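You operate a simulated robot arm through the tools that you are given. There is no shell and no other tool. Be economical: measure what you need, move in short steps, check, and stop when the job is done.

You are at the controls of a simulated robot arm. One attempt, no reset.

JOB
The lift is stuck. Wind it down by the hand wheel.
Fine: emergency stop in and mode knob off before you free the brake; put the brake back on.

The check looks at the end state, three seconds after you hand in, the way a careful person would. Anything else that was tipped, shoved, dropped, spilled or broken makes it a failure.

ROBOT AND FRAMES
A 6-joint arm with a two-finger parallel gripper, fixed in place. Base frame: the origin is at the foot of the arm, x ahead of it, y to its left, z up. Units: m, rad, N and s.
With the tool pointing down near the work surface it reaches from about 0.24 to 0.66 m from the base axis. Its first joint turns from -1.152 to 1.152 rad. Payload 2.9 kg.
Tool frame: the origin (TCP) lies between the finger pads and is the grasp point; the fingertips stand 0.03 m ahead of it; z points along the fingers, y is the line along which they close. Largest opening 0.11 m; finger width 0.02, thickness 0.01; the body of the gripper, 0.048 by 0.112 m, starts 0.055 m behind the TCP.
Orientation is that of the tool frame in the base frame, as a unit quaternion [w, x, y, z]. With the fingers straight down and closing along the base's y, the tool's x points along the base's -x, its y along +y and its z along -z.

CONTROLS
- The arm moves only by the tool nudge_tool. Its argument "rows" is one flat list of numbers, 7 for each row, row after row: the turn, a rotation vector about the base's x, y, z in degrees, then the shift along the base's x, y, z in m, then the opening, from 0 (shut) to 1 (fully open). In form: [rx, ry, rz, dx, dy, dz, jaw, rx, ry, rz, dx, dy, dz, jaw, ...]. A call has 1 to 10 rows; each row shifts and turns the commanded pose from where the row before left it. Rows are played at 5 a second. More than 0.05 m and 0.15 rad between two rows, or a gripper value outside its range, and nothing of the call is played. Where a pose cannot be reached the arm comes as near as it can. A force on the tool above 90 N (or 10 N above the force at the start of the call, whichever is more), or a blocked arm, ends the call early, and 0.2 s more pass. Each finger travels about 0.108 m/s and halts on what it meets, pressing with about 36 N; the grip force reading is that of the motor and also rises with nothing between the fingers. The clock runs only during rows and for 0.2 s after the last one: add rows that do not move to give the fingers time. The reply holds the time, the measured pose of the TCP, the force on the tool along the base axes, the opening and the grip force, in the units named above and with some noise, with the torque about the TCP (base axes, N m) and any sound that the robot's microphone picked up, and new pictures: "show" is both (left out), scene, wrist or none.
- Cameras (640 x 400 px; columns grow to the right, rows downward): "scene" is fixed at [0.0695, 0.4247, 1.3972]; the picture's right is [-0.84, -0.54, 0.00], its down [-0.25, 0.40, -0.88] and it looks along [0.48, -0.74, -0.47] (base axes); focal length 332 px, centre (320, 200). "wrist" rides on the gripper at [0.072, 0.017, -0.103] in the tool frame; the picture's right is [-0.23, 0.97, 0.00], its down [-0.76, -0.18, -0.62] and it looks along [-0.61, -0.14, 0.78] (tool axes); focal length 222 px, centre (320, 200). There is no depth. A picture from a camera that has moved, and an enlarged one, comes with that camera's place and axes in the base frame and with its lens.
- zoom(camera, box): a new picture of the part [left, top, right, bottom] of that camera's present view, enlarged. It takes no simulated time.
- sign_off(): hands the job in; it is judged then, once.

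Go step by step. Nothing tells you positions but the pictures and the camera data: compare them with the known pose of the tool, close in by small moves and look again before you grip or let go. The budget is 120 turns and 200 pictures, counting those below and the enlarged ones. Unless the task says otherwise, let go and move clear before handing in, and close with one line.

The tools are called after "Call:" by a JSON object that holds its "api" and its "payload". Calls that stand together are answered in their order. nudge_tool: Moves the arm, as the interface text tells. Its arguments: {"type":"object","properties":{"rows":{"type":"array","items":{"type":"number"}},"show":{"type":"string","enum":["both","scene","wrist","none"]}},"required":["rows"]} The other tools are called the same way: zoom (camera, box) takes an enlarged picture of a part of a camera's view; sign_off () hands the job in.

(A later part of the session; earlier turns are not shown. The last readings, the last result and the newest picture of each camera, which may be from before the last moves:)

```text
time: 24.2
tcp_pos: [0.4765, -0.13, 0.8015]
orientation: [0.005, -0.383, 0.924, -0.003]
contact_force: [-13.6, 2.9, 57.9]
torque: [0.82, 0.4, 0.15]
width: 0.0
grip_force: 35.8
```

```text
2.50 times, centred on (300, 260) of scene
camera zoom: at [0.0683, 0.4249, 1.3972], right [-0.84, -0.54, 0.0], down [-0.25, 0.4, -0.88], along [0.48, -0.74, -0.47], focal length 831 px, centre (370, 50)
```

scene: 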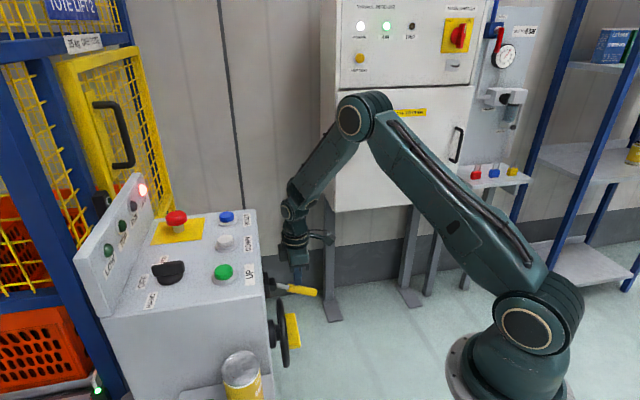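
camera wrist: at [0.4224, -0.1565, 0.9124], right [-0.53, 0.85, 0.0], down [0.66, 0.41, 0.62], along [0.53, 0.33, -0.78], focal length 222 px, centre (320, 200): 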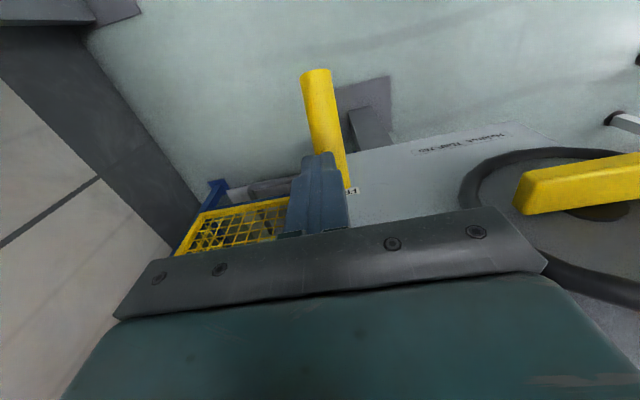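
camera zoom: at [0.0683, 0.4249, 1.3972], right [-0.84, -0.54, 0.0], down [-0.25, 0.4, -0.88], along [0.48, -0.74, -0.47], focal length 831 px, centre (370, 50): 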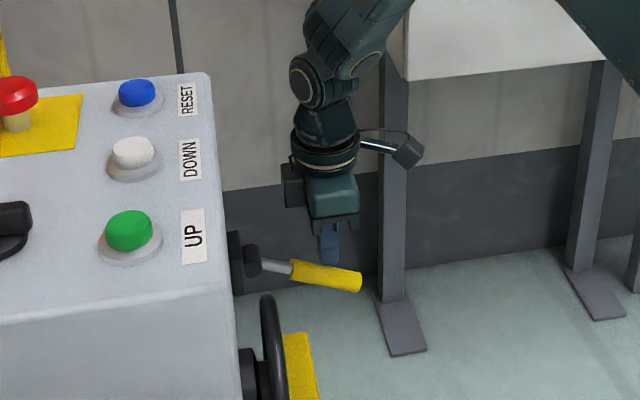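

The lever doesn't move at 58 N further out, so it is at its FREE stop. I'll lift off, then move in front of the wheel while tilting the tool toward horizontal.

Call:
{"api": "nudge_tool", "payload": {"rows": [0, 0, 0, 0, 0, 0.03, 0, 0, 0, 0, -0.01, -0.01, 0.04, 0.3, 0, 0, 0, -0.02, -0.01, 0.04, 0.5, 5.6, -5.6, 0, -0.025, 0.018, 0.01, 0.5, 5.6, -5.6, 0, -0.025, 0.018, 0, 0.5, 5.6, -5.6, 0, -0.025, 0.018, 0, 0.5, 5.6, -5.6, 0, -0.025, 0.018, 0, 0.5, 5.6, -5.6, 0, -0.02, 0.018, 0, 0.5, 5.6, -5.6, 0, 0, 0.018, 0, 0.5, 0, 0, 0, 0, 0, 0, 0.5]}}

Call:
{"api": "zoom", "payload": {"camera": "scene", "box": [220, 200, 400, 360]}}

```text
time: 26.4
tcp_pos: [0.3276, -0.0419, 0.9172]
orientation: [0.375, -0.349, 0.845, 0.153]
contact_force: [-1.0, -0.1, -0.4]
torque: [0.01, 0.01, 0.0]
width: 0.0549
grip_force: 0.0
camera wrist: at [0.2257, -0.1178, 0.9328], right [-0.58, 0.8, 0.16], down [0.16, -0.09, 0.98], along [0.8, 0.6, -0.08], focal length 222 px, centre (320, 200)
```

scene: 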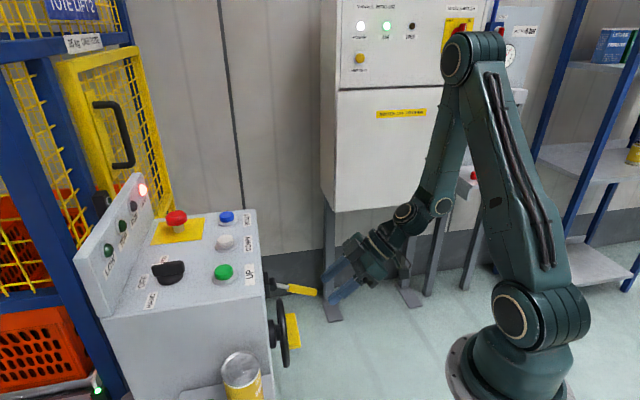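
wrist: 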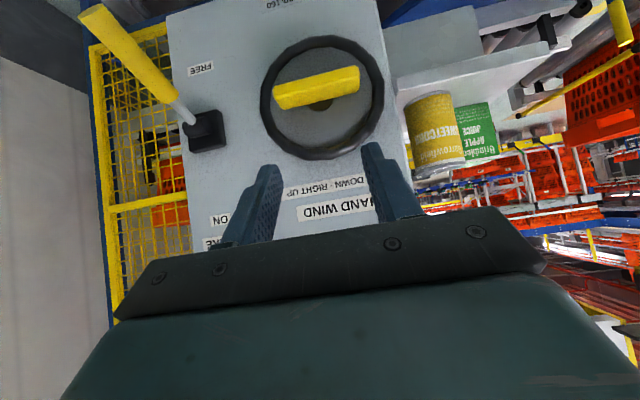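

```text
2.50 times, centred on (310, 280) of scene
camera zoom: at [0.0695, 0.4247, 1.3972], right [-0.84, -0.54, 0.0], down [-0.25, 0.4, -0.88], along [0.48, -0.74, -0.47], focal length 831 px, centre (345, 0)
```

zoom: 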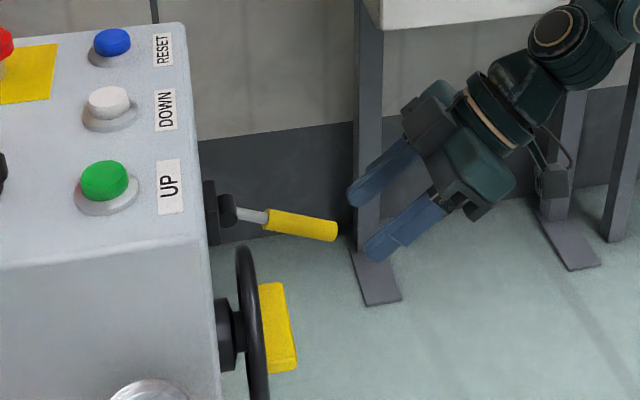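

The lever stayed at FREE. Next I'll tilt the last 42° so the tool points straight at the wheel, in front of the bar.

Call:
{"api": "nudge_tool", "payload": {"rows": [5.94, -5.94, 0, 0.003, 0.0035, -0.0234, 0.5, 5.94, -5.94, 0, 0.003, 0.0035, -0.0234, 0.5, 5.94, -5.94, 0, 0.003, 0.0035, -0.0234, 0.5, 5.94, -5.94, 0, 0.003, 0.0035, -0.0234, 0.5, 5.94, -5.94, 0, 0.003, 0.0035, -0.0234, 0.5, 0, 0, 0, 0, 0, 0, 0.5]}}

```text
time: 27.8
tcp_pos: [0.3325, -0.0288, 0.7993]
orientation: [0.651, -0.271, 0.656, 0.268]
contact_force: [-0.4, 0.4, 0.8]
torque: [0.0, -0.01, -0.02]
width: 0.055
grip_force: 0.1
out of reach, approached as far as the arm can: row 5
camera wrist: at [0.2459, -0.0907, 0.7272], right [-0.69, 0.69, 0.23], down [-0.31, -0.56, 0.77], along [0.66, 0.46, 0.6], focal length 222 px, centre (320, 200)
```

scene: 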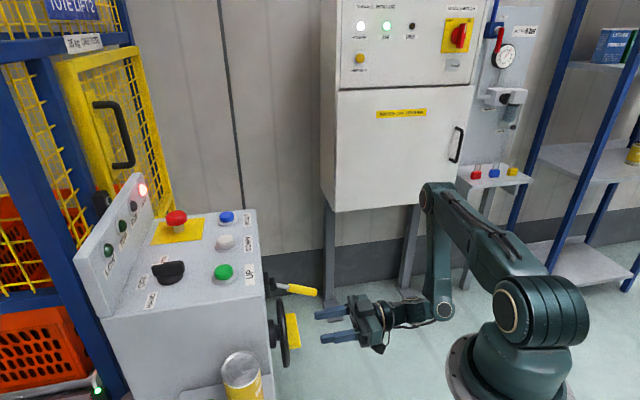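
wrist: 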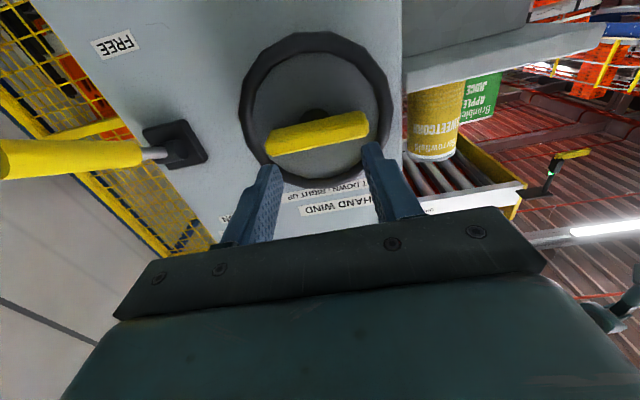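

The tool now points along the wheel axis. I'll roll it +90° so the jaws close vertically across the bar.

Call:
{"api": "nudge_tool", "payload": {"rows": [5.94, 5.94, 0, 0, 0, 0, 0.6, 5.94, 5.94, 0, 0, 0, 0, 0.6, 5.94, 5.94, 0, 0, 0, 0, 0.6, 5.94, 5.94, 0, 0, 0, 0, 0.6, 5.94, 5.94, 0, 0, 0, 0, 0.6, 5.94, 5.94, 0, 0, 0, 0, 0.6, 5.94, 5.94, 0, 0, 0, 0, 0.6, 5.94, 5.94, 0, 0, 0, 0, 0.6, 5.94, 5.94, 0, 0, 0, 0, 0.6, 5.94, 5.94, 0, 0, 0, 0, 0.6]}}

Call:
{"api": "zoom", "payload": {"camera": "scene", "box": [230, 240, 410, 400]}}

```text
time: 30.0
tcp_pos: [0.3314, -0.0281, 0.8016]
orientation: [0.301, 0.235, 0.669, 0.638]
contact_force: [-0.4, -1.4, -0.4]
torque: [0.01, -0.01, 0.0]
width: 0.0659
grip_force: 0.0
camera wrist: at [0.2057, -0.0495, 0.8108], right [0.09, -0.08, 0.99], down [0.11, -0.99, -0.09], along [0.99, 0.12, -0.08], focal length 222 px, centre (320, 200)
```

scene: 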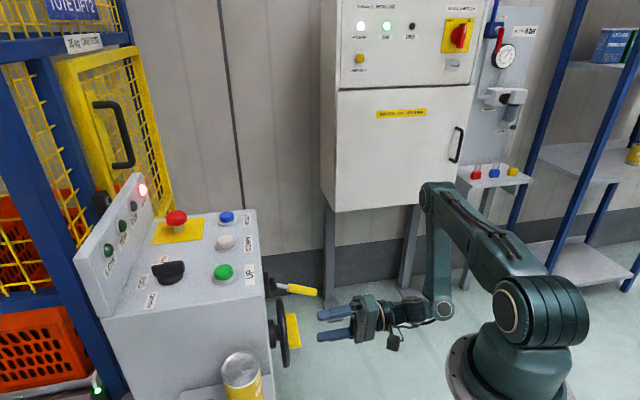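
wrist: 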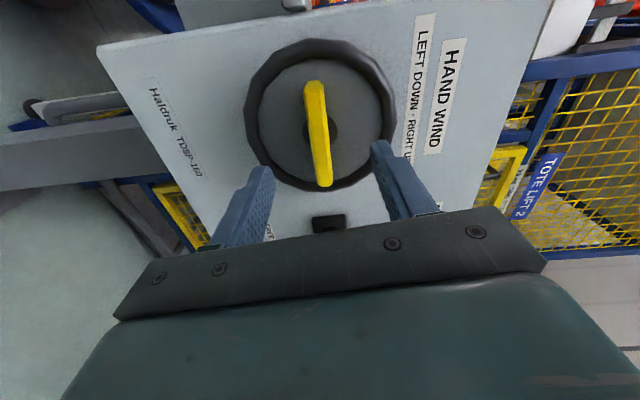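

```text
2.50 times, centred on (320, 320) of scene
camera zoom: at [0.0695, 0.4247, 1.3972], right [-0.84, -0.54, 0.0], down [-0.25, 0.4, -0.88], along [0.48, -0.74, -0.47], focal length 831 px, centre (320, -100)
```

zoom: 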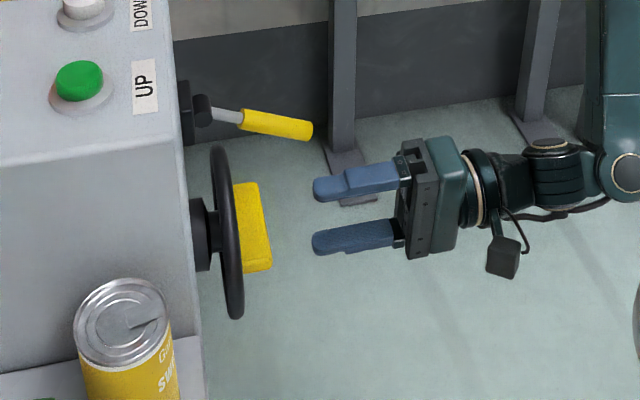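

The bar sits nearly centred between the jaws. I'll fine-align (roll +5°, a few mm) and advance toward the bar.

Call:
{"api": "nudge_tool", "payload": {"rows": [3.5, 3.5, 0, 0.003, -0.003, -0.003, 0.6, 0, 0, 0, 0.014, 0.014, 0, 0.6, 0, 0, 0, 0.014, 0.014, 0, 0.6, 0, 0, 0, 0.009, 0.009, 0, 0.6, 0, 0, 0, 0, 0, 0, 0.6]}}

Call:
{"api": "zoom", "payload": {"camera": "scene", "box": [230, 260, 370, 380]}}

```text
time: 31.2
tcp_pos: [0.327, -0.0121, 0.8001]
orientation: [0.273, 0.263, 0.659, 0.649]
contact_force: [-0.2, 0.5, 0.9]
torque: [-0.01, -0.01, 0.01]
width: 0.0657
grip_force: 0.0
out of reach, approached as far as the arm can: row 2, 3, 4
camera wrist: at [0.2008, -0.0349, 0.8153], right [0.15, -0.14, 0.98], down [0.11, -0.98, -0.16], along [0.98, 0.13, -0.13], focal length 222 px, centre (320, 200)
```

scene: 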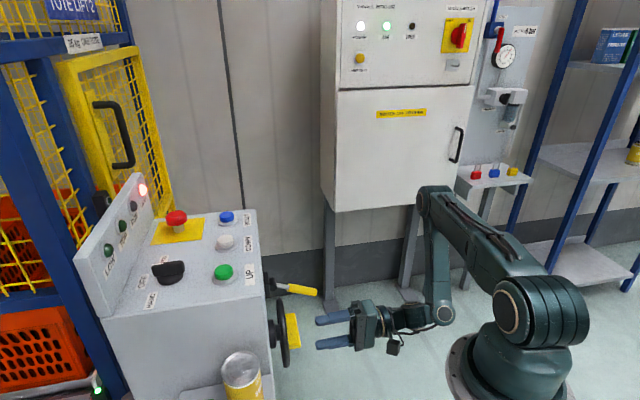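
wrist: 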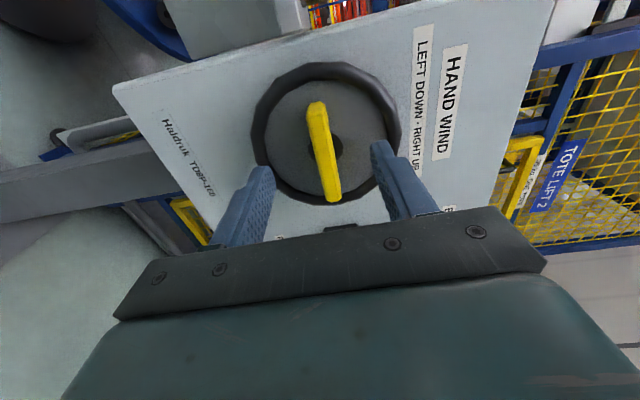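

```text
3.33 times, centred on (300, 320) of scene
camera zoom: at [0.0695, 0.4247, 1.3972], right [-0.84, -0.54, 0.0], down [-0.25, 0.4, -0.88], along [0.48, -0.74, -0.47], focal length 1108 px, centre (387, -200)
```

zoom: 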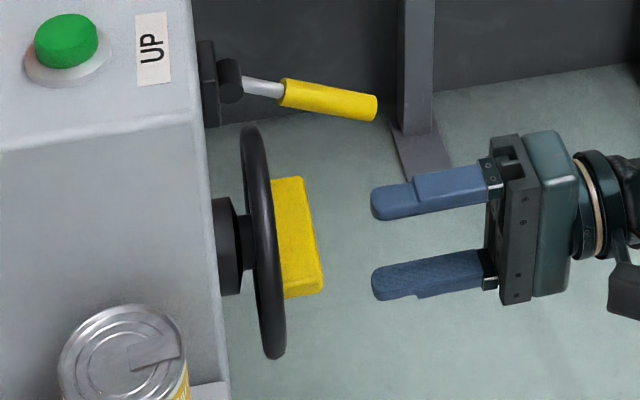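

Reach is tight because the wrist folds near the base at this yaw. Turning the wheel by pushing the bar round like a crank with closed fingers is simpler and unlimited. I'll yaw the tool +21°, shut the jaws, and stand off at the upper left of the bar.

Call:
{"api": "nudge_tool", "payload": {"rows": [0, 0, 7, 0, 0, 0.01, 0.3, 0, 0, 7, 0, 0, 0.01, 0, 0, 0, 7, 0.0047, 0.0076, 0.009, 0, 0, 0, 0, 0.0047, 0.0075, 0, 0, 0, 0, 0, 0, 0, 0, 0]}}

Call:
{"api": "zoom", "payload": {"camera": "scene", "box": [230, 260, 370, 380]}}

```text
time: 32.4
tcp_pos: [0.3364, 0.0019, 0.827]
orientation: [0.151, 0.138, 0.695, 0.689]
contact_force: [-0.9, -0.3, 0.9]
torque: [0.03, -0.01, 0.03]
width: 0.0001
grip_force: 36.2
camera wrist: at [0.2266, -0.0636, 0.8428], right [0.19, -0.08, 0.98], down [0.45, -0.88, -0.16], along [0.87, 0.47, -0.13], focal length 222 px, centre (320, 200)
```

scene: 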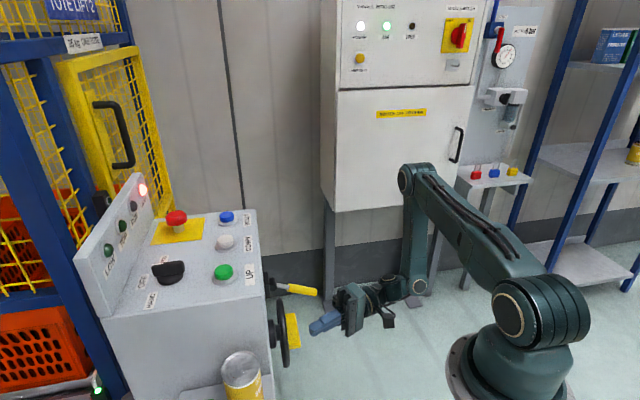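
wrist: 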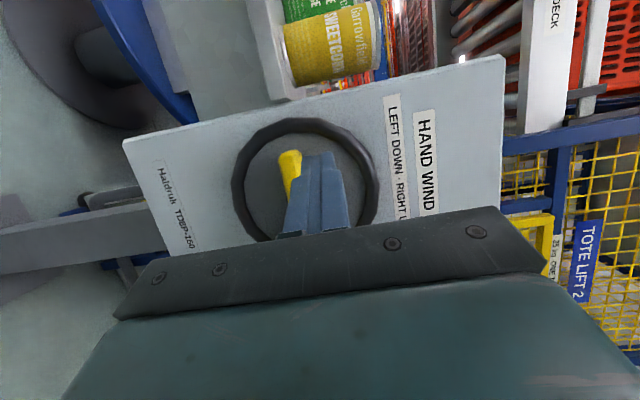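

```text
3.33 times, centred on (300, 320) of scene
camera zoom: at [0.0695, 0.4247, 1.3972], right [-0.84, -0.54, 0.0], down [-0.25, 0.4, -0.88], along [0.48, -0.74, -0.47], focal length 1108 px, centre (387, -200)
```

zoom: 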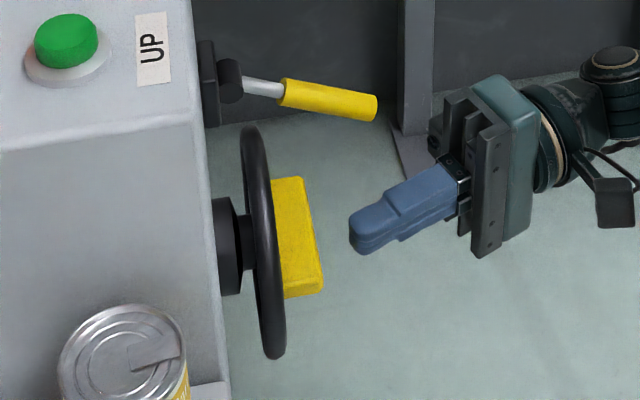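

The setup looks right, and the finger is just above the bar's left end. I'll advance so the tip overlaps the bar.

Call:
{"api": "nudge_tool", "payload": {"rows": [0, 0, 0, 0.0145, 0.015, 0.003, 0, 0, 0, 0, 0.0145, 0.015, 0, 0, 0, 0, 0, 0, 0, 0, 0]}}

Call:
{"api": "zoom", "payload": {"camera": "scene", "box": [230, 260, 370, 380]}}

```text
time: 33.2
tcp_pos: [0.3543, 0.0306, 0.8308]
orientation: [0.15, 0.139, 0.698, 0.686]
contact_force: [0.6, 0.2, 0.1]
torque: [-0.02, -0.01, -0.02]
width: 0.0
grip_force: 35.5
out of reach, approached as far as the arm can: row 2
camera wrist: at [0.2464, -0.0344, 0.8476], right [0.2, -0.07, 0.98], down [0.45, -0.88, -0.16], along [0.87, 0.47, -0.14], focal length 222 px, centre (320, 200)
```

scene: 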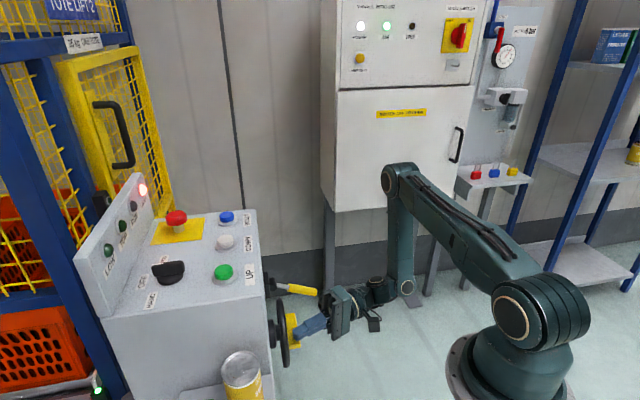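
wrist: 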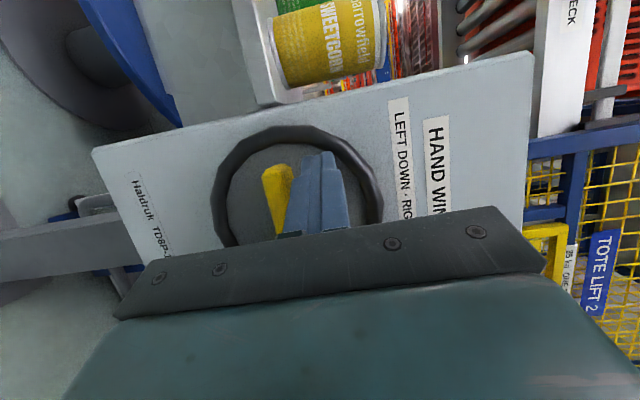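

```text
3.33 times, centred on (300, 320) of scene
camera zoom: at [0.0695, 0.4247, 1.3972], right [-0.84, -0.54, 0.0], down [-0.25, 0.4, -0.88], along [0.48, -0.74, -0.47], focal length 1108 px, centre (387, -200)
```

zoom: 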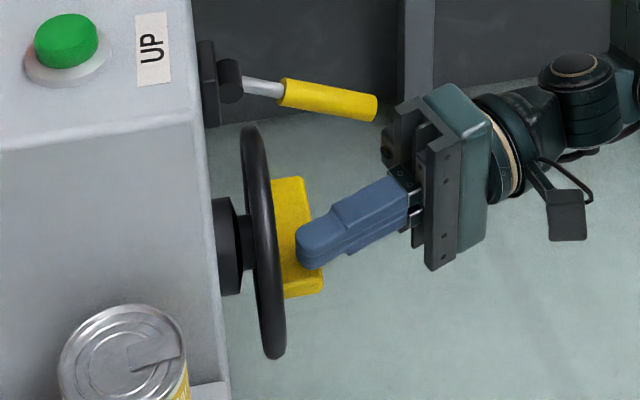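

The finger overlaps the bar, but the arm keeps hitting a joint limit with the tool fully horizontal. I'll back off slightly and pitch the tool about 25° downward, then test the reach.

Call:
{"api": "nudge_tool", "payload": {"rows": [0, 0, 0, -0.02, -0.02, 0.02, 0, -5.7, 2.5, -3, 0, 0, 0.005, 0, -5.7, 2.5, -3, 0, 0, 0, 0, -5.7, 2.5, -3, 0, 0, 0, 0, -5.7, 2.5, -3, 0, 0, 0, 0, 0, 0, 0, 0.015, 0.015, 0, 0, 0, 0, 0, 0.015, 0.005, 0, 0, 0, 0, 0, 0, 0, 0, 0]}}

Call:
{"api": "zoom", "payload": {"camera": "scene", "box": [230, 260, 370, 380]}}

```text
time: 35.0
tcp_pos: [0.3671, 0.0298, 0.8544]
orientation: [0.186, 0.236, 0.809, 0.506]
contact_force: [-0.5, 0.4, 0.0]
torque: [-0.01, -0.02, -0.01]
width: 0.0
grip_force: 35.5
camera wrist: at [0.2543, 0.0025, 0.9082], right [0.38, 0.24, 0.9], down [0.25, -0.96, 0.15], along [0.89, 0.17, -0.42], focal length 222 px, centre (320, 200)
```

scene: 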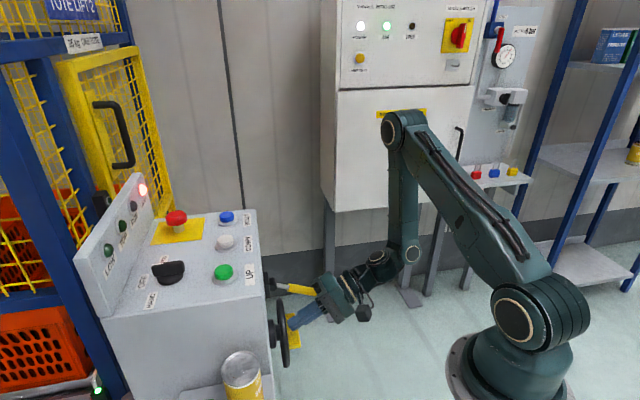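
wrist: 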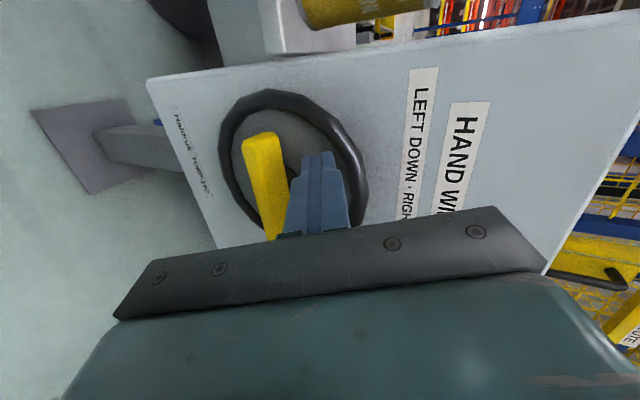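

```text
3.33 times, centred on (300, 320) of scene
camera zoom: at [0.0695, 0.4247, 1.3972], right [-0.84, -0.54, 0.0], down [-0.25, 0.4, -0.88], along [0.48, -0.74, -0.47], focal length 1108 px, centre (387, -200)
```

zoom: 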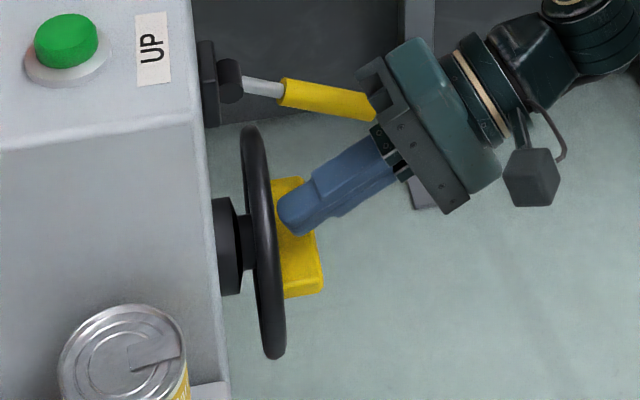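

No reach complaint now. The tip is at n≈0.308, above-left of the axis at (t 0.2585, z 0.80). I'll begin orbiting counterclockwise ("left"), pushing the bar's left end down, and check the effect.

Call:
{"api": "nudge_tool", "payload": {"rows": [0, 0, 0, -0.0021, 0.0021, -0.0163, 0, 0, 0, 0, -0.0066, 0.0066, -0.0112, 0, 0, 0, 0, -0.0035, 0.0035, -0.0137, 0, 0, 0, 0, 0, 0, -0.0146, 0, 0, 0, 0, 0, 0, 0, 0]}}

Call:
{"api": "zoom", "payload": {"camera": "scene", "box": [230, 260, 370, 380]}}

```text
time: 36.2
tcp_pos: [0.3524, 0.0424, 0.7985]
orientation: [0.184, 0.236, 0.809, 0.506]
contact_force: [-0.6, 4.2, 5.0]
torque: [0.1, -0.09, 0.11]
width: 0.0
grip_force: 36.4
camera wrist: at [0.2401, 0.0143, 0.8525], right [0.38, 0.24, 0.9], down [0.26, -0.96, 0.15], along [0.89, 0.17, -0.42], focal length 222 px, centre (320, 200)
```

scene: 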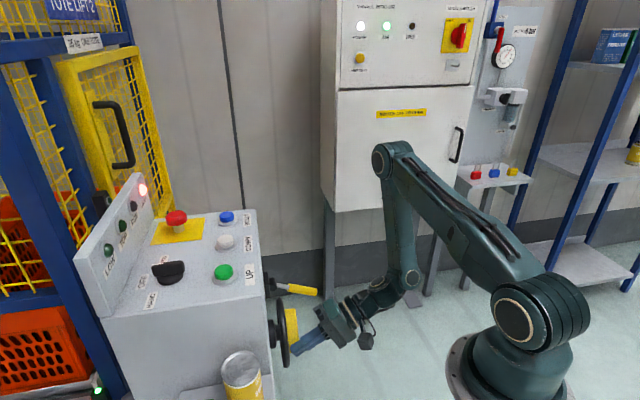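
wrist: 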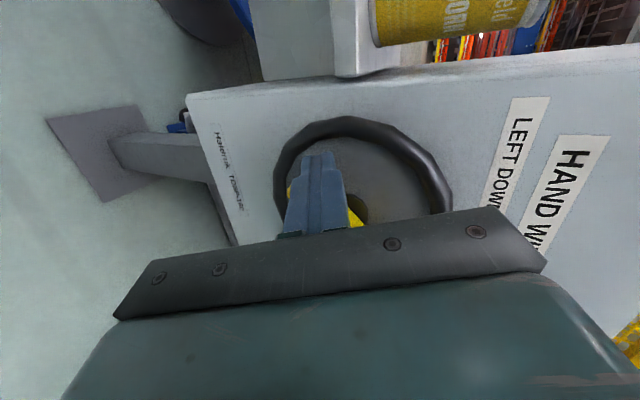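

```text
3.33 times, centred on (300, 320) of scene
camera zoom: at [0.0694, 0.4248, 1.3972], right [-0.84, -0.54, 0.0], down [-0.25, 0.4, -0.88], along [0.48, -0.74, -0.47], focal length 1108 px, centre (387, -200)
```

zoom: 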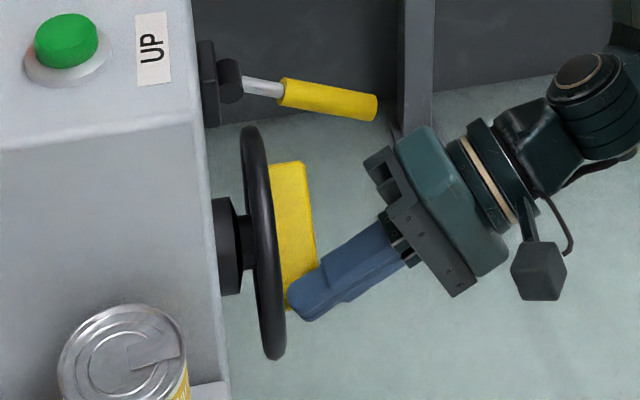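

The bar turned about 45° with roughly 6 N. I'll continue the orbit under and up the right side, then check.

Call:
{"api": "nudge_tool", "payload": {"rows": [0, 0, 0, 0.0075, -0.0055, -0.0197, 0, 0, 0, 0, 0.0126, -0.0126, -0.0125, 0, 0, 0, 0, 0.0153, -0.0153, -0.0019, 0, 0, 0, 0, 0.0139, -0.0139, 0.0092, 0, 0, 0, 0, 0.0088, -0.0088, 0.0178, 0, 0, 0, 0, 0, 0, 0, 0]}}

Call:
{"api": "zoom", "payload": {"camera": "scene", "box": [230, 260, 370, 380]}}

```text
time: 37.6
tcp_pos: [0.4111, -0.0142, 0.7907]
orientation: [0.185, 0.236, 0.809, 0.505]
contact_force: [-20.3, -0.3, -1.7]
torque: [-0.04, 0.15, 0.39]
width: 0.0001
grip_force: 36.2
camera wrist: at [0.2987, -0.0416, 0.8459], right [0.38, 0.24, 0.9], down [0.26, -0.96, 0.15], along [0.89, 0.17, -0.42], focal length 222 px, centre (320, 200)
```

scene: 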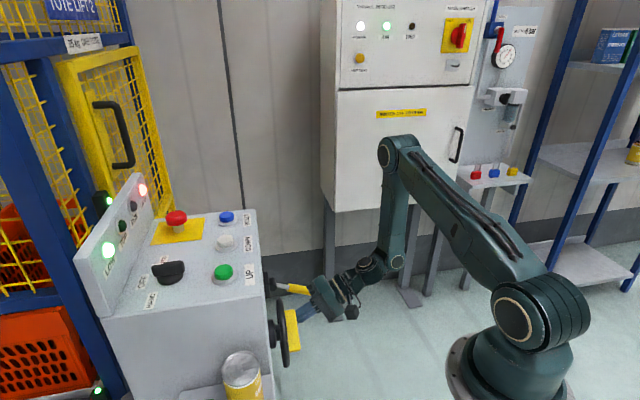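
wrist: 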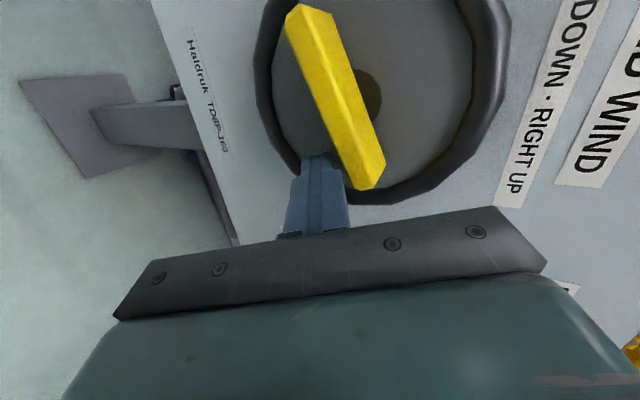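

```text
3.33 times, centred on (300, 320) of scene
camera zoom: at [0.0691, 0.4247, 1.3972], right [-0.84, -0.54, 0.0], down [-0.25, 0.4, -0.88], along [0.48, -0.74, -0.47], focal length 1108 px, centre (387, -200)
```

zoom: 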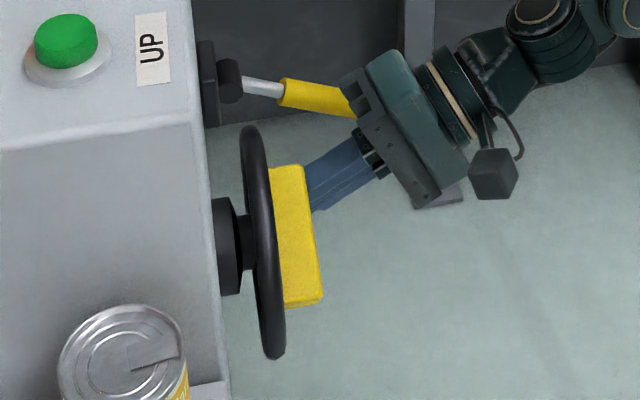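

The LOW lamp has lit. I'll stop turning and look closely.

Call:
{"api": "zoom", "payload": {"camera": "scene", "box": [0, 160, 200, 400]}}

Call:
{"api": "zoom", "payload": {"camera": "wrist", "box": [200, 0, 560, 220]}}

```text
1.67 times, centred on (100, 280) of scene
camera zoom: at [0.0691, 0.4247, 1.3972], right [-0.84, -0.54, 0.0], down [-0.25, 0.4, -0.88], along [0.48, -0.74, -0.47], focal length 554 px, centre (687, 67)
```

zoom: 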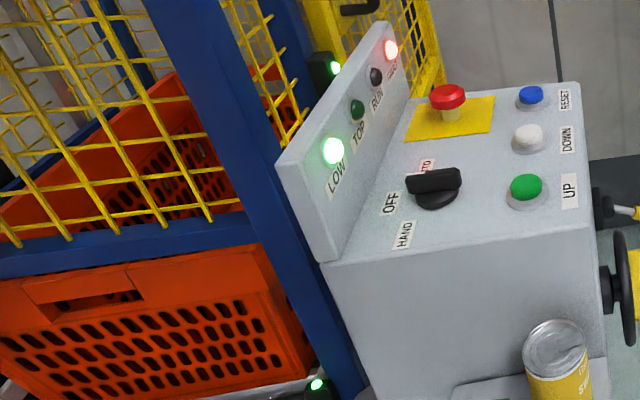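

```text
1.78 times, centred on (380, 110) of wrist
camera zoom: at [0.2987, -0.0416, 0.8459], right [0.38, 0.24, 0.9], down [0.26, -0.96, 0.15], along [0.89, 0.17, -0.42], focal length 395 px, centre (213, 360)
```

zoom: 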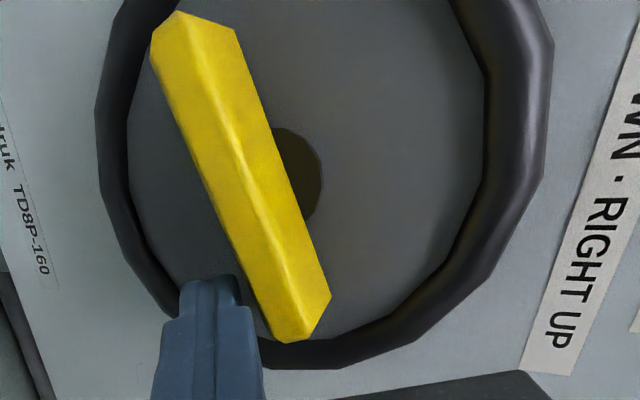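

The LOW lamp and a green landing light are lit, so the lift seems to be at its low stop. I'll withdraw the finger straight back and check the lamp holds and nothing drifts.

Call:
{"api": "nudge_tool", "payload": {"rows": [0, 0, 0, 0, 0, -0.003, 0, 0, 0, 0, -0.025, -0.025, 0, 0, 0, 0, 0, -0.03, -0.03, 0.0, 0, 0, 0, 0, -0.01, -0.01, 0, 0, 0, 0, 0, 0, 0, 0, 0, 0, 0, 0, 0, 0, 0, 0]}}

Call:
{"api": "zoom", "payload": {"camera": "scene", "box": [0, 160, 200, 400]}}

```text
time: 39.0
tcp_pos: [0.3473, -0.082, 0.7873]
orientation: [0.186, 0.235, 0.809, 0.506]
contact_force: [-0.2, 0.1, -0.4]
torque: [0.02, -0.02, 0.0]
width: 0.0001
grip_force: 35.9
camera wrist: at [0.2345, -0.1097, 0.8417], right [0.38, 0.24, 0.9], down [0.25, -0.96, 0.15], along [0.89, 0.17, -0.42], focal length 222 px, centre (320, 200)
```

scene: 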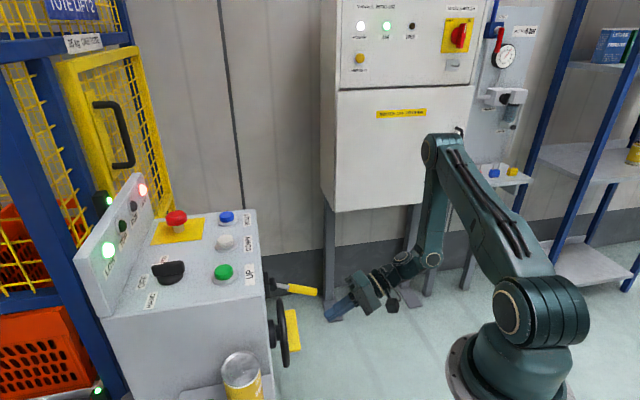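
wrist: 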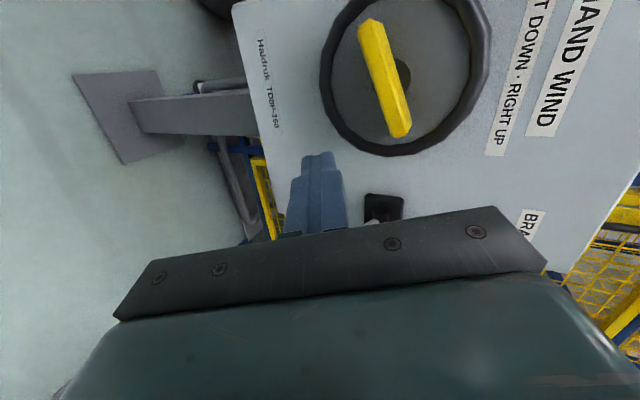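

```text
1.67 times, centred on (100, 280) of scene
camera zoom: at [0.0695, 0.4246, 1.3972], right [-0.84, -0.54, 0.0], down [-0.25, 0.4, -0.88], along [0.48, -0.74, -0.47], focal length 554 px, centre (687, 67)
```

zoom: 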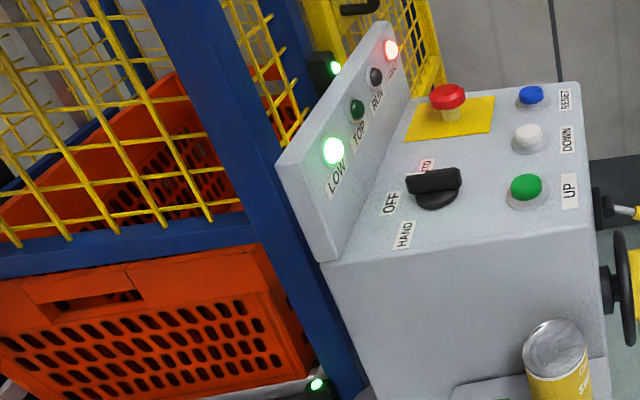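

The lamps hold steady after letting go. Before re-applying the brake, I want to see the lift against its "DECK" mark, so I'll raise the wrist camera and turn it toward +y.

Call:
{"api": "nudge_tool", "payload": {"rows": [0, 0, 0, -0.01, 0, 0.045, 0, 0, 0, 0, -0.01, 0, 0.045, 0, 0, 0, 8, 0, 0, 0.045, 0, 0, 0, 8, 0, 0, 0.045, 0, 0, 0, 8, 0, 0, 0.045, 0, 0, 0, 8, 0, 0.01, 0.045, 0, 0, 0, 8, 0, 0.02, 0.045, 0, 0, 0, 8, 0, 0.03, 0.045, 0, 0, 0, 8, 0, 0.03, 0.02, 0, 0, 0, 8, 0, 0.03, 0, 0]}}

```text
refused: row 8 steps farther than a row can; nothing moved
```

Call:
{"api": "nudge_tool", "payload": {"rows": [0, 0, 0, -0.01, 0, 0.045, 0, 0, 0, 0, -0.01, 0, 0.045, 0, 0, 0, 8, 0, 0, 0.045, 0, 0, 0, 8, 0, 0, 0.045, 0, 0, 0, 8, 0, 0, 0.045, 0, 0, 0, 8, 0, 0.01, 0.045, 0, 0, 0, 8, 0, 0.02, 0.045, 0, 0, 0, 8, 0, 0.02, 0.045, 0, 0, 0, 8, 0, 0.03, 0.02, 0, 0, 0, 8, 0, 0.03, 0, 0]}}

```text
time: 41.2
tcp_pos: [0.276, 0.0924, 1.0554]
orientation: [-0.11, -0.229, 0.812, 0.526]
contact_force: [-1.1, 0.7, 0.3]
torque: [0.04, 0.0, 0.06]
width: 0.0
grip_force: 35.8
out of reach, approached as far as the arm can: row 6, 7, 8, 9, 10
camera wrist: at [0.2516, -0.0209, 1.1092], right [-0.05, 0.44, 0.89], down [0.97, -0.19, 0.15], along [0.24, 0.88, -0.42], focal length 222 px, centre (320, 200)
```

scene: 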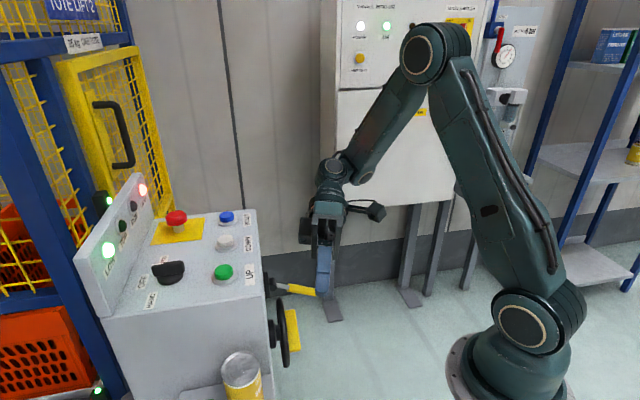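
wrist: 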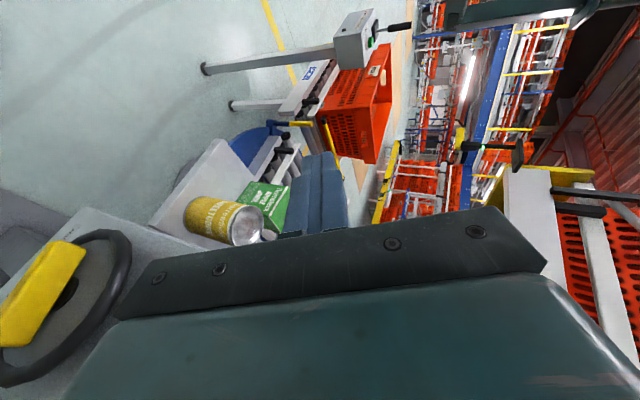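

The lift is hidden behind the gripper in this view. I'll swing back about 40° and go up a bit.

Call:
{"api": "nudge_tool", "payload": {"rows": [0, 0, -8, 0, 0, 0.03, 0, 0, 0, -8, 0, 0, 0.03, 0, 0, 0, -8, 0.01, 0, 0.03, 0, 0, 0, -8, 0.01, 0, 0.03, 0, 0, 0, -8, 0.01, 0, 0.03, 0, 0, 0, 0, 0, 0, 0, 0], "show": "wrist"}}

```text
time: 42.6
tcp_pos: [0.2992, 0.1011, 1.1843]
orientation: [0.076, 0.064, 0.84, 0.533]
contact_force: [0.7, -0.1, -0.4]
torque: [0.0, -0.03, -0.01]
width: 0.0
grip_force: 36.2
out of reach, approached as far as the arm can: row 1, 2, 3
camera wrist: at [0.2081, 0.0305, 1.2374], right [0.25, 0.37, 0.9], down [0.62, -0.77, 0.15], along [0.75, 0.52, -0.42], focal length 222 px, centre (320, 200)
```

wrist: 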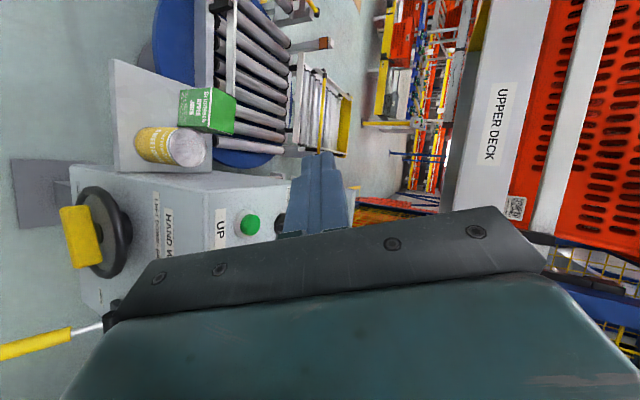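

This shows an upper deck label and the lower roller conveyor leading to the lift. Zooming in there.

Call:
{"api": "zoom", "payload": {"camera": "wrist", "box": [200, 0, 460, 220]}}

Call:
{"api": "zoom", "payload": {"camera": "scene", "box": [0, 280, 140, 400]}}

```text
1.82 times, centred on (330, 110) of wrist
camera zoom: at [0.2081, 0.0305, 1.2374], right [0.25, 0.37, 0.9], down [0.62, -0.77, 0.15], along [0.75, 0.52, -0.42], focal length 404 px, centre (302, 364)
```

zoom: 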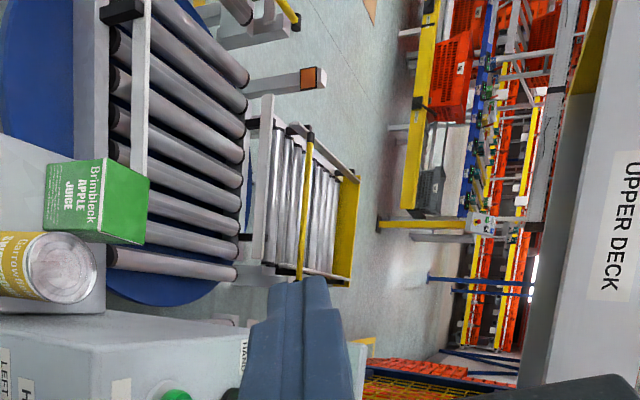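

```text
3.33 times, centred on (70, 340) of scene
camera zoom: at [0.0695, 0.4247, 1.3972], right [-0.84, -0.54, 0.0], down [-0.25, 0.4, -0.88], along [0.48, -0.74, -0.47], focal length 1108 px, centre (1153, -267)
```

zoom: 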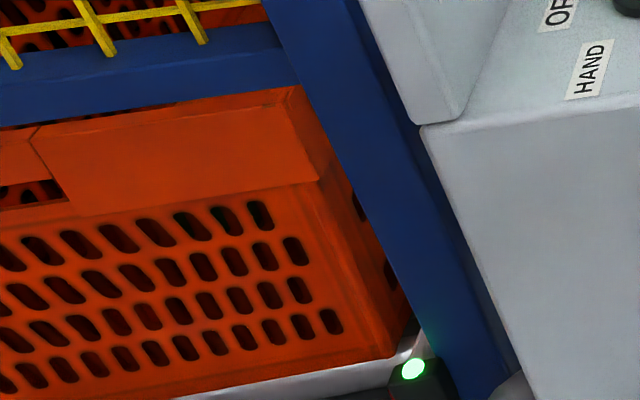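

The tote's platform sits level with the lower landing light and LOW is lit, so the winding is done. Now I'll bring the tool upright over the brake lever to grip it and lift it back to ON.

Call:
{"api": "nudge_tool", "payload": {"rows": [-6.53, -1.67, 4.76, 0.0187, -0.0219, -0.012, 0, -6.53, -1.67, 4.76, 0.0187, -0.0219, -0.012, 0, -6.53, -1.67, 4.76, 0.0187, -0.0219, -0.012, 0, -6.53, -1.67, 4.76, 0.0187, -0.0219, -0.012, 0, -6.53, -1.67, 4.76, 0.0187, -0.0219, -0.012, 0, -6.53, -1.67, 4.76, 0.0187, -0.0219, -0.012, 0, -6.53, -1.67, 4.76, 0.0187, -0.0219, -0.012, 0, -6.53, -1.67, 4.76, 0.0187, -0.0219, -0.012, 0.3, -6.53, -1.67, 4.76, 0.0187, -0.0219, -0.012, 0.5, -6.53, -1.67, 4.76, 0.0187, -0.0219, -0.012, 0.5]}}

```text
time: 44.8
tcp_pos: [0.4873, -0.1198, 1.0637]
orientation: [0.0, -0.383, 0.924, 0.0]
contact_force: [-0.9, -0.2, 0.2]
torque: [0.04, -0.01, 0.0]
width: 0.0551
grip_force: 0.1
camera wrist: at [0.4241, -0.1588, 1.1667], right [-0.53, 0.85, 0.0], down [0.66, 0.42, 0.62], along [0.53, 0.33, -0.78], focal length 222 px, centre (320, 200)
```

scene: 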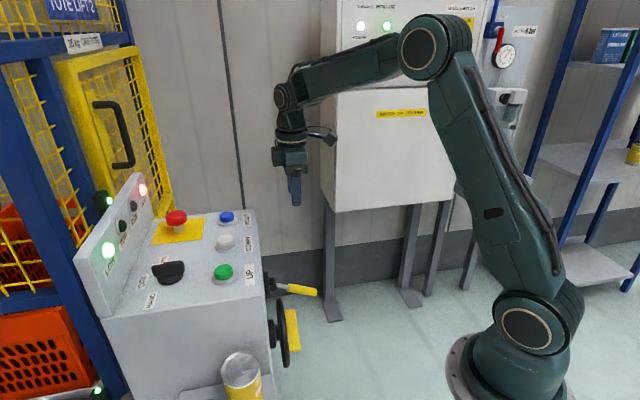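
wrist: 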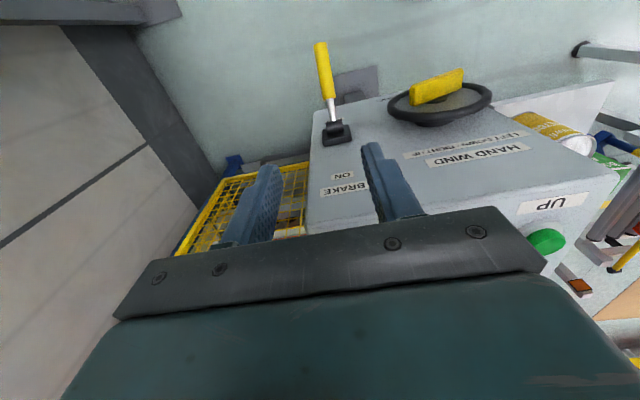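

The lever is between the jaw lines. I'll descend to just above it and check.

Call:
{"api": "nudge_tool", "payload": {"rows": [0, 0, 0, 0, 0, -0.049, 0.5, 0, 0, 0, 0, 0, -0.049, 0.5, 0, 0, 0, 0, 0, -0.049, 0.5, 0, 0, 0, 0, 0, -0.04, 0.5, 0, 0, 0, 0, 0, 0, 0.5]}}

Call:
{"api": "zoom", "payload": {"camera": "scene", "box": [230, 220, 370, 340]}}

```text
time: 46.0
tcp_pos: [0.4859, -0.1182, 0.8797]
orientation: [0.0, -0.383, 0.924, -0.001]
contact_force: [-0.1, -0.3, 0.4]
torque: [-0.01, 0.02, -0.02]
width: 0.0553
grip_force: 0.2
camera wrist: at [0.4216, -0.1573, 0.9822], right [-0.53, 0.85, 0.0], down [0.66, 0.42, 0.62], along [0.53, 0.33, -0.78], focal length 222 px, centre (320, 200)
```

scene: 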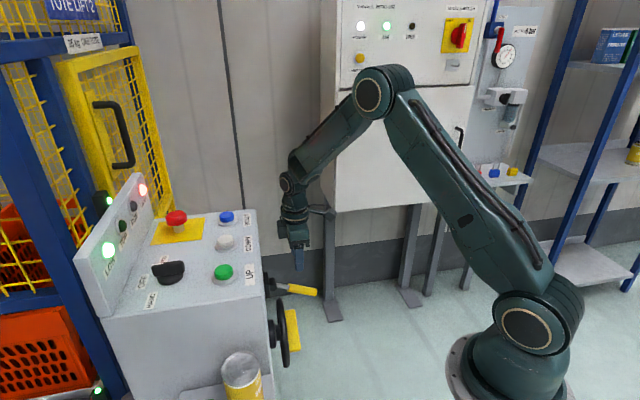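
wrist: 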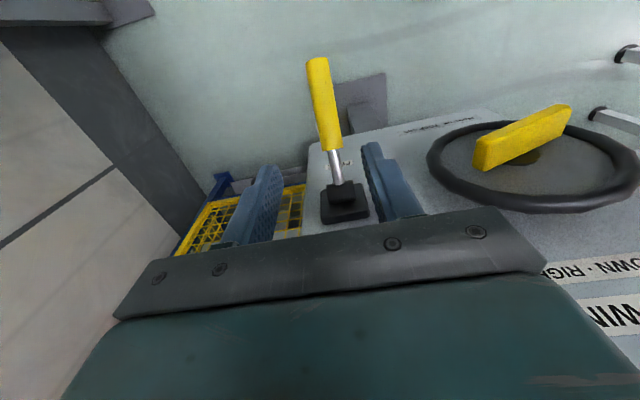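

```text
3.33 times, centred on (300, 280) of scene
camera zoom: at [0.0695, 0.4247, 1.3972], right [-0.84, -0.54, 0.0], down [-0.25, 0.4, -0.88], along [0.48, -0.74, -0.47], focal length 1108 px, centre (387, -67)
```

zoom: 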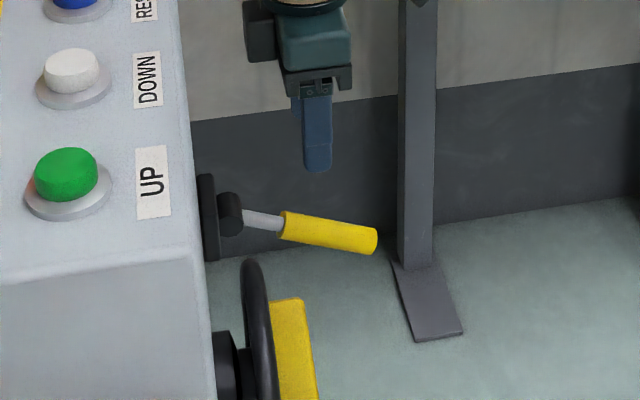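

The fingers will straddle the handle on its yellow part. Descending and gripping.

Call:
{"api": "nudge_tool", "payload": {"rows": [0, 0, 0, 0, 0, -0.04, 0.5, 0, 0, 0, 0, 0, -0.04, 0.5, 0, 0, 0, 0, 0, -0.028, 0.5, 0, 0, 0, 0, 0, 0, 0.2, 0, 0, 0, 0, 0, 0, 0, 0, 0, 0, 0, 0, 0, 0]}}

Call:
{"api": "zoom", "payload": {"camera": "scene", "box": [230, 220, 370, 340]}}

```text
time: 47.4
tcp_pos: [0.4837, -0.1118, 0.7692]
orientation: [-0.005, -0.387, 0.922, 0.007]
contact_force: [-23.3, 34.8, 0.5]
torque: [-0.26, 0.28, -0.16]
width: 0.0215
grip_force: 45.4
camera wrist: at [0.4211, -0.1517, 0.8725], right [-0.54, 0.84, 0.02], down [0.67, 0.41, 0.62], along [0.51, 0.34, -0.79], focal length 222 px, centre (320, 200)
```

scene: 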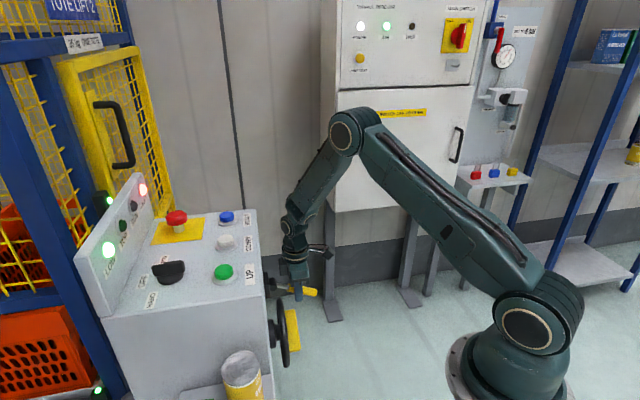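
wrist: 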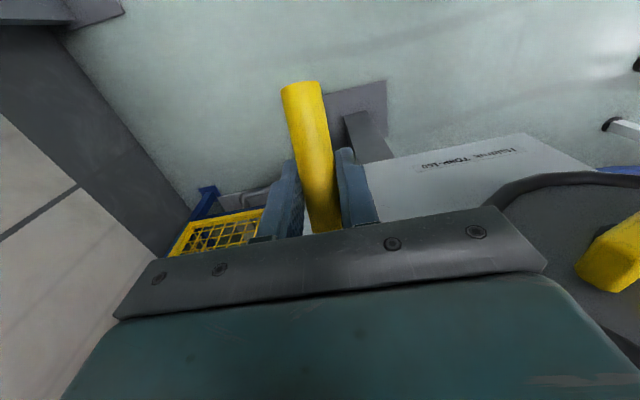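

```text
3.33 times, centred on (300, 280) of scene
camera zoom: at [0.069, 0.4254, 1.397], right [-0.84, -0.54, 0.0], down [-0.25, 0.4, -0.88], along [0.48, -0.74, -0.47], focal length 1108 px, centre (387, -67)
```

zoom: 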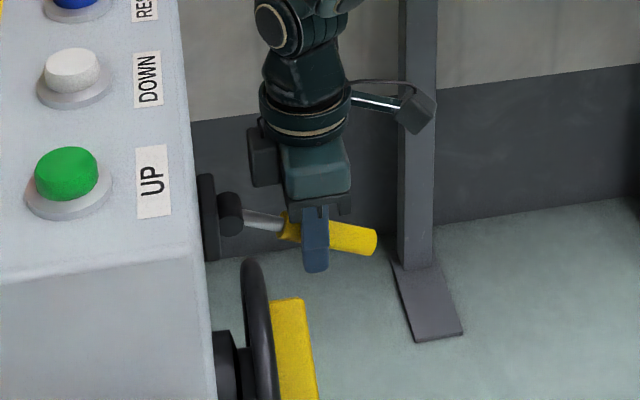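

The handle is gripped with about 40 N sideways load, so the lever sits slightly toward -t. I'll relieve that and raise the lever along its arc.

Call:
{"api": "nudge_tool", "payload": {"rows": [0, 0, 0, -0.004, 0.004, 0, 0, 0, 0, 0, -0.002, -0.002, 0.009, 0, 0, 0, 0, -0.0019, -0.0019, 0.009, 0, 0, 0, 0, -0.0003, -0.0003, 0.01, 0, 0, 0, 0, -0.0003, -0.0003, 0.01, 0, 0, 0, 0, 0.0015, 0.0015, 0.01, 0, 0, 0, 0, 0.0015, 0.0015, 0.0096, 0, 0, 0, 0, 0, 0, 0, 0]}}

Call:
{"api": "zoom", "payload": {"camera": "scene", "box": [230, 220, 370, 340]}}

```text
time: 49.2
tcp_pos: [0.4795, -0.1144, 0.8272]
orientation: [-0.004, -0.383, 0.924, 0.001]
contact_force: [-18.6, -3.4, -14.2]
torque: [-0.8, 1.12, 0.04]
width: 0.0215
grip_force: 45.0
camera wrist: at [0.4162, -0.1538, 0.9302], right [-0.53, 0.85, 0.0], down [0.67, 0.41, 0.62], along [0.52, 0.33, -0.79], focal length 222 px, centre (320, 200)
```

scene: 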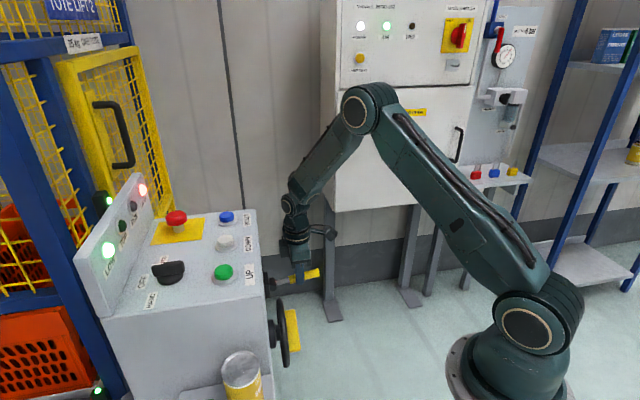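
wrist: 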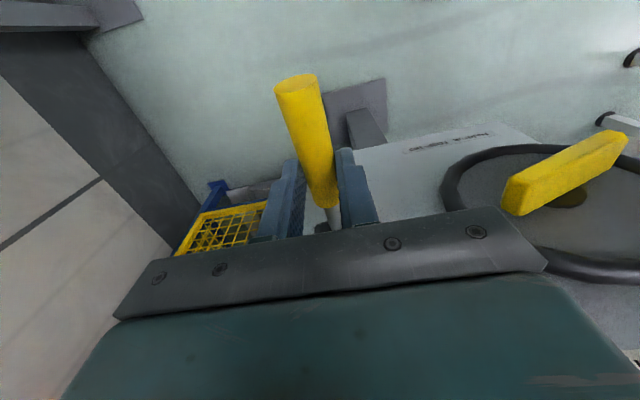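

```text
3.33 times, centred on (300, 280) of scene
camera zoom: at [0.0694, 0.4246, 1.3973], right [-0.84, -0.54, 0.0], down [-0.25, 0.4, -0.88], along [0.48, -0.74, -0.47], focal length 1108 px, centre (387, -67)
```

zoom: 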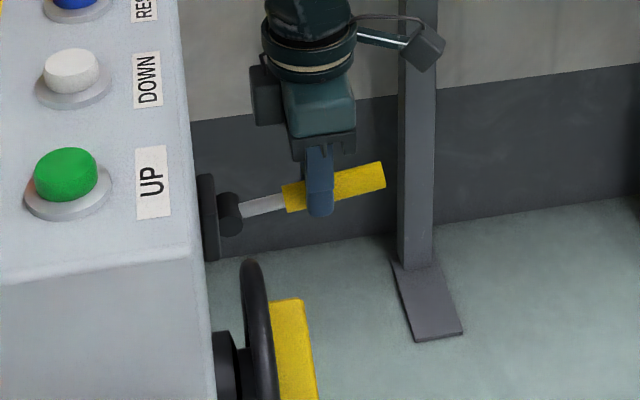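

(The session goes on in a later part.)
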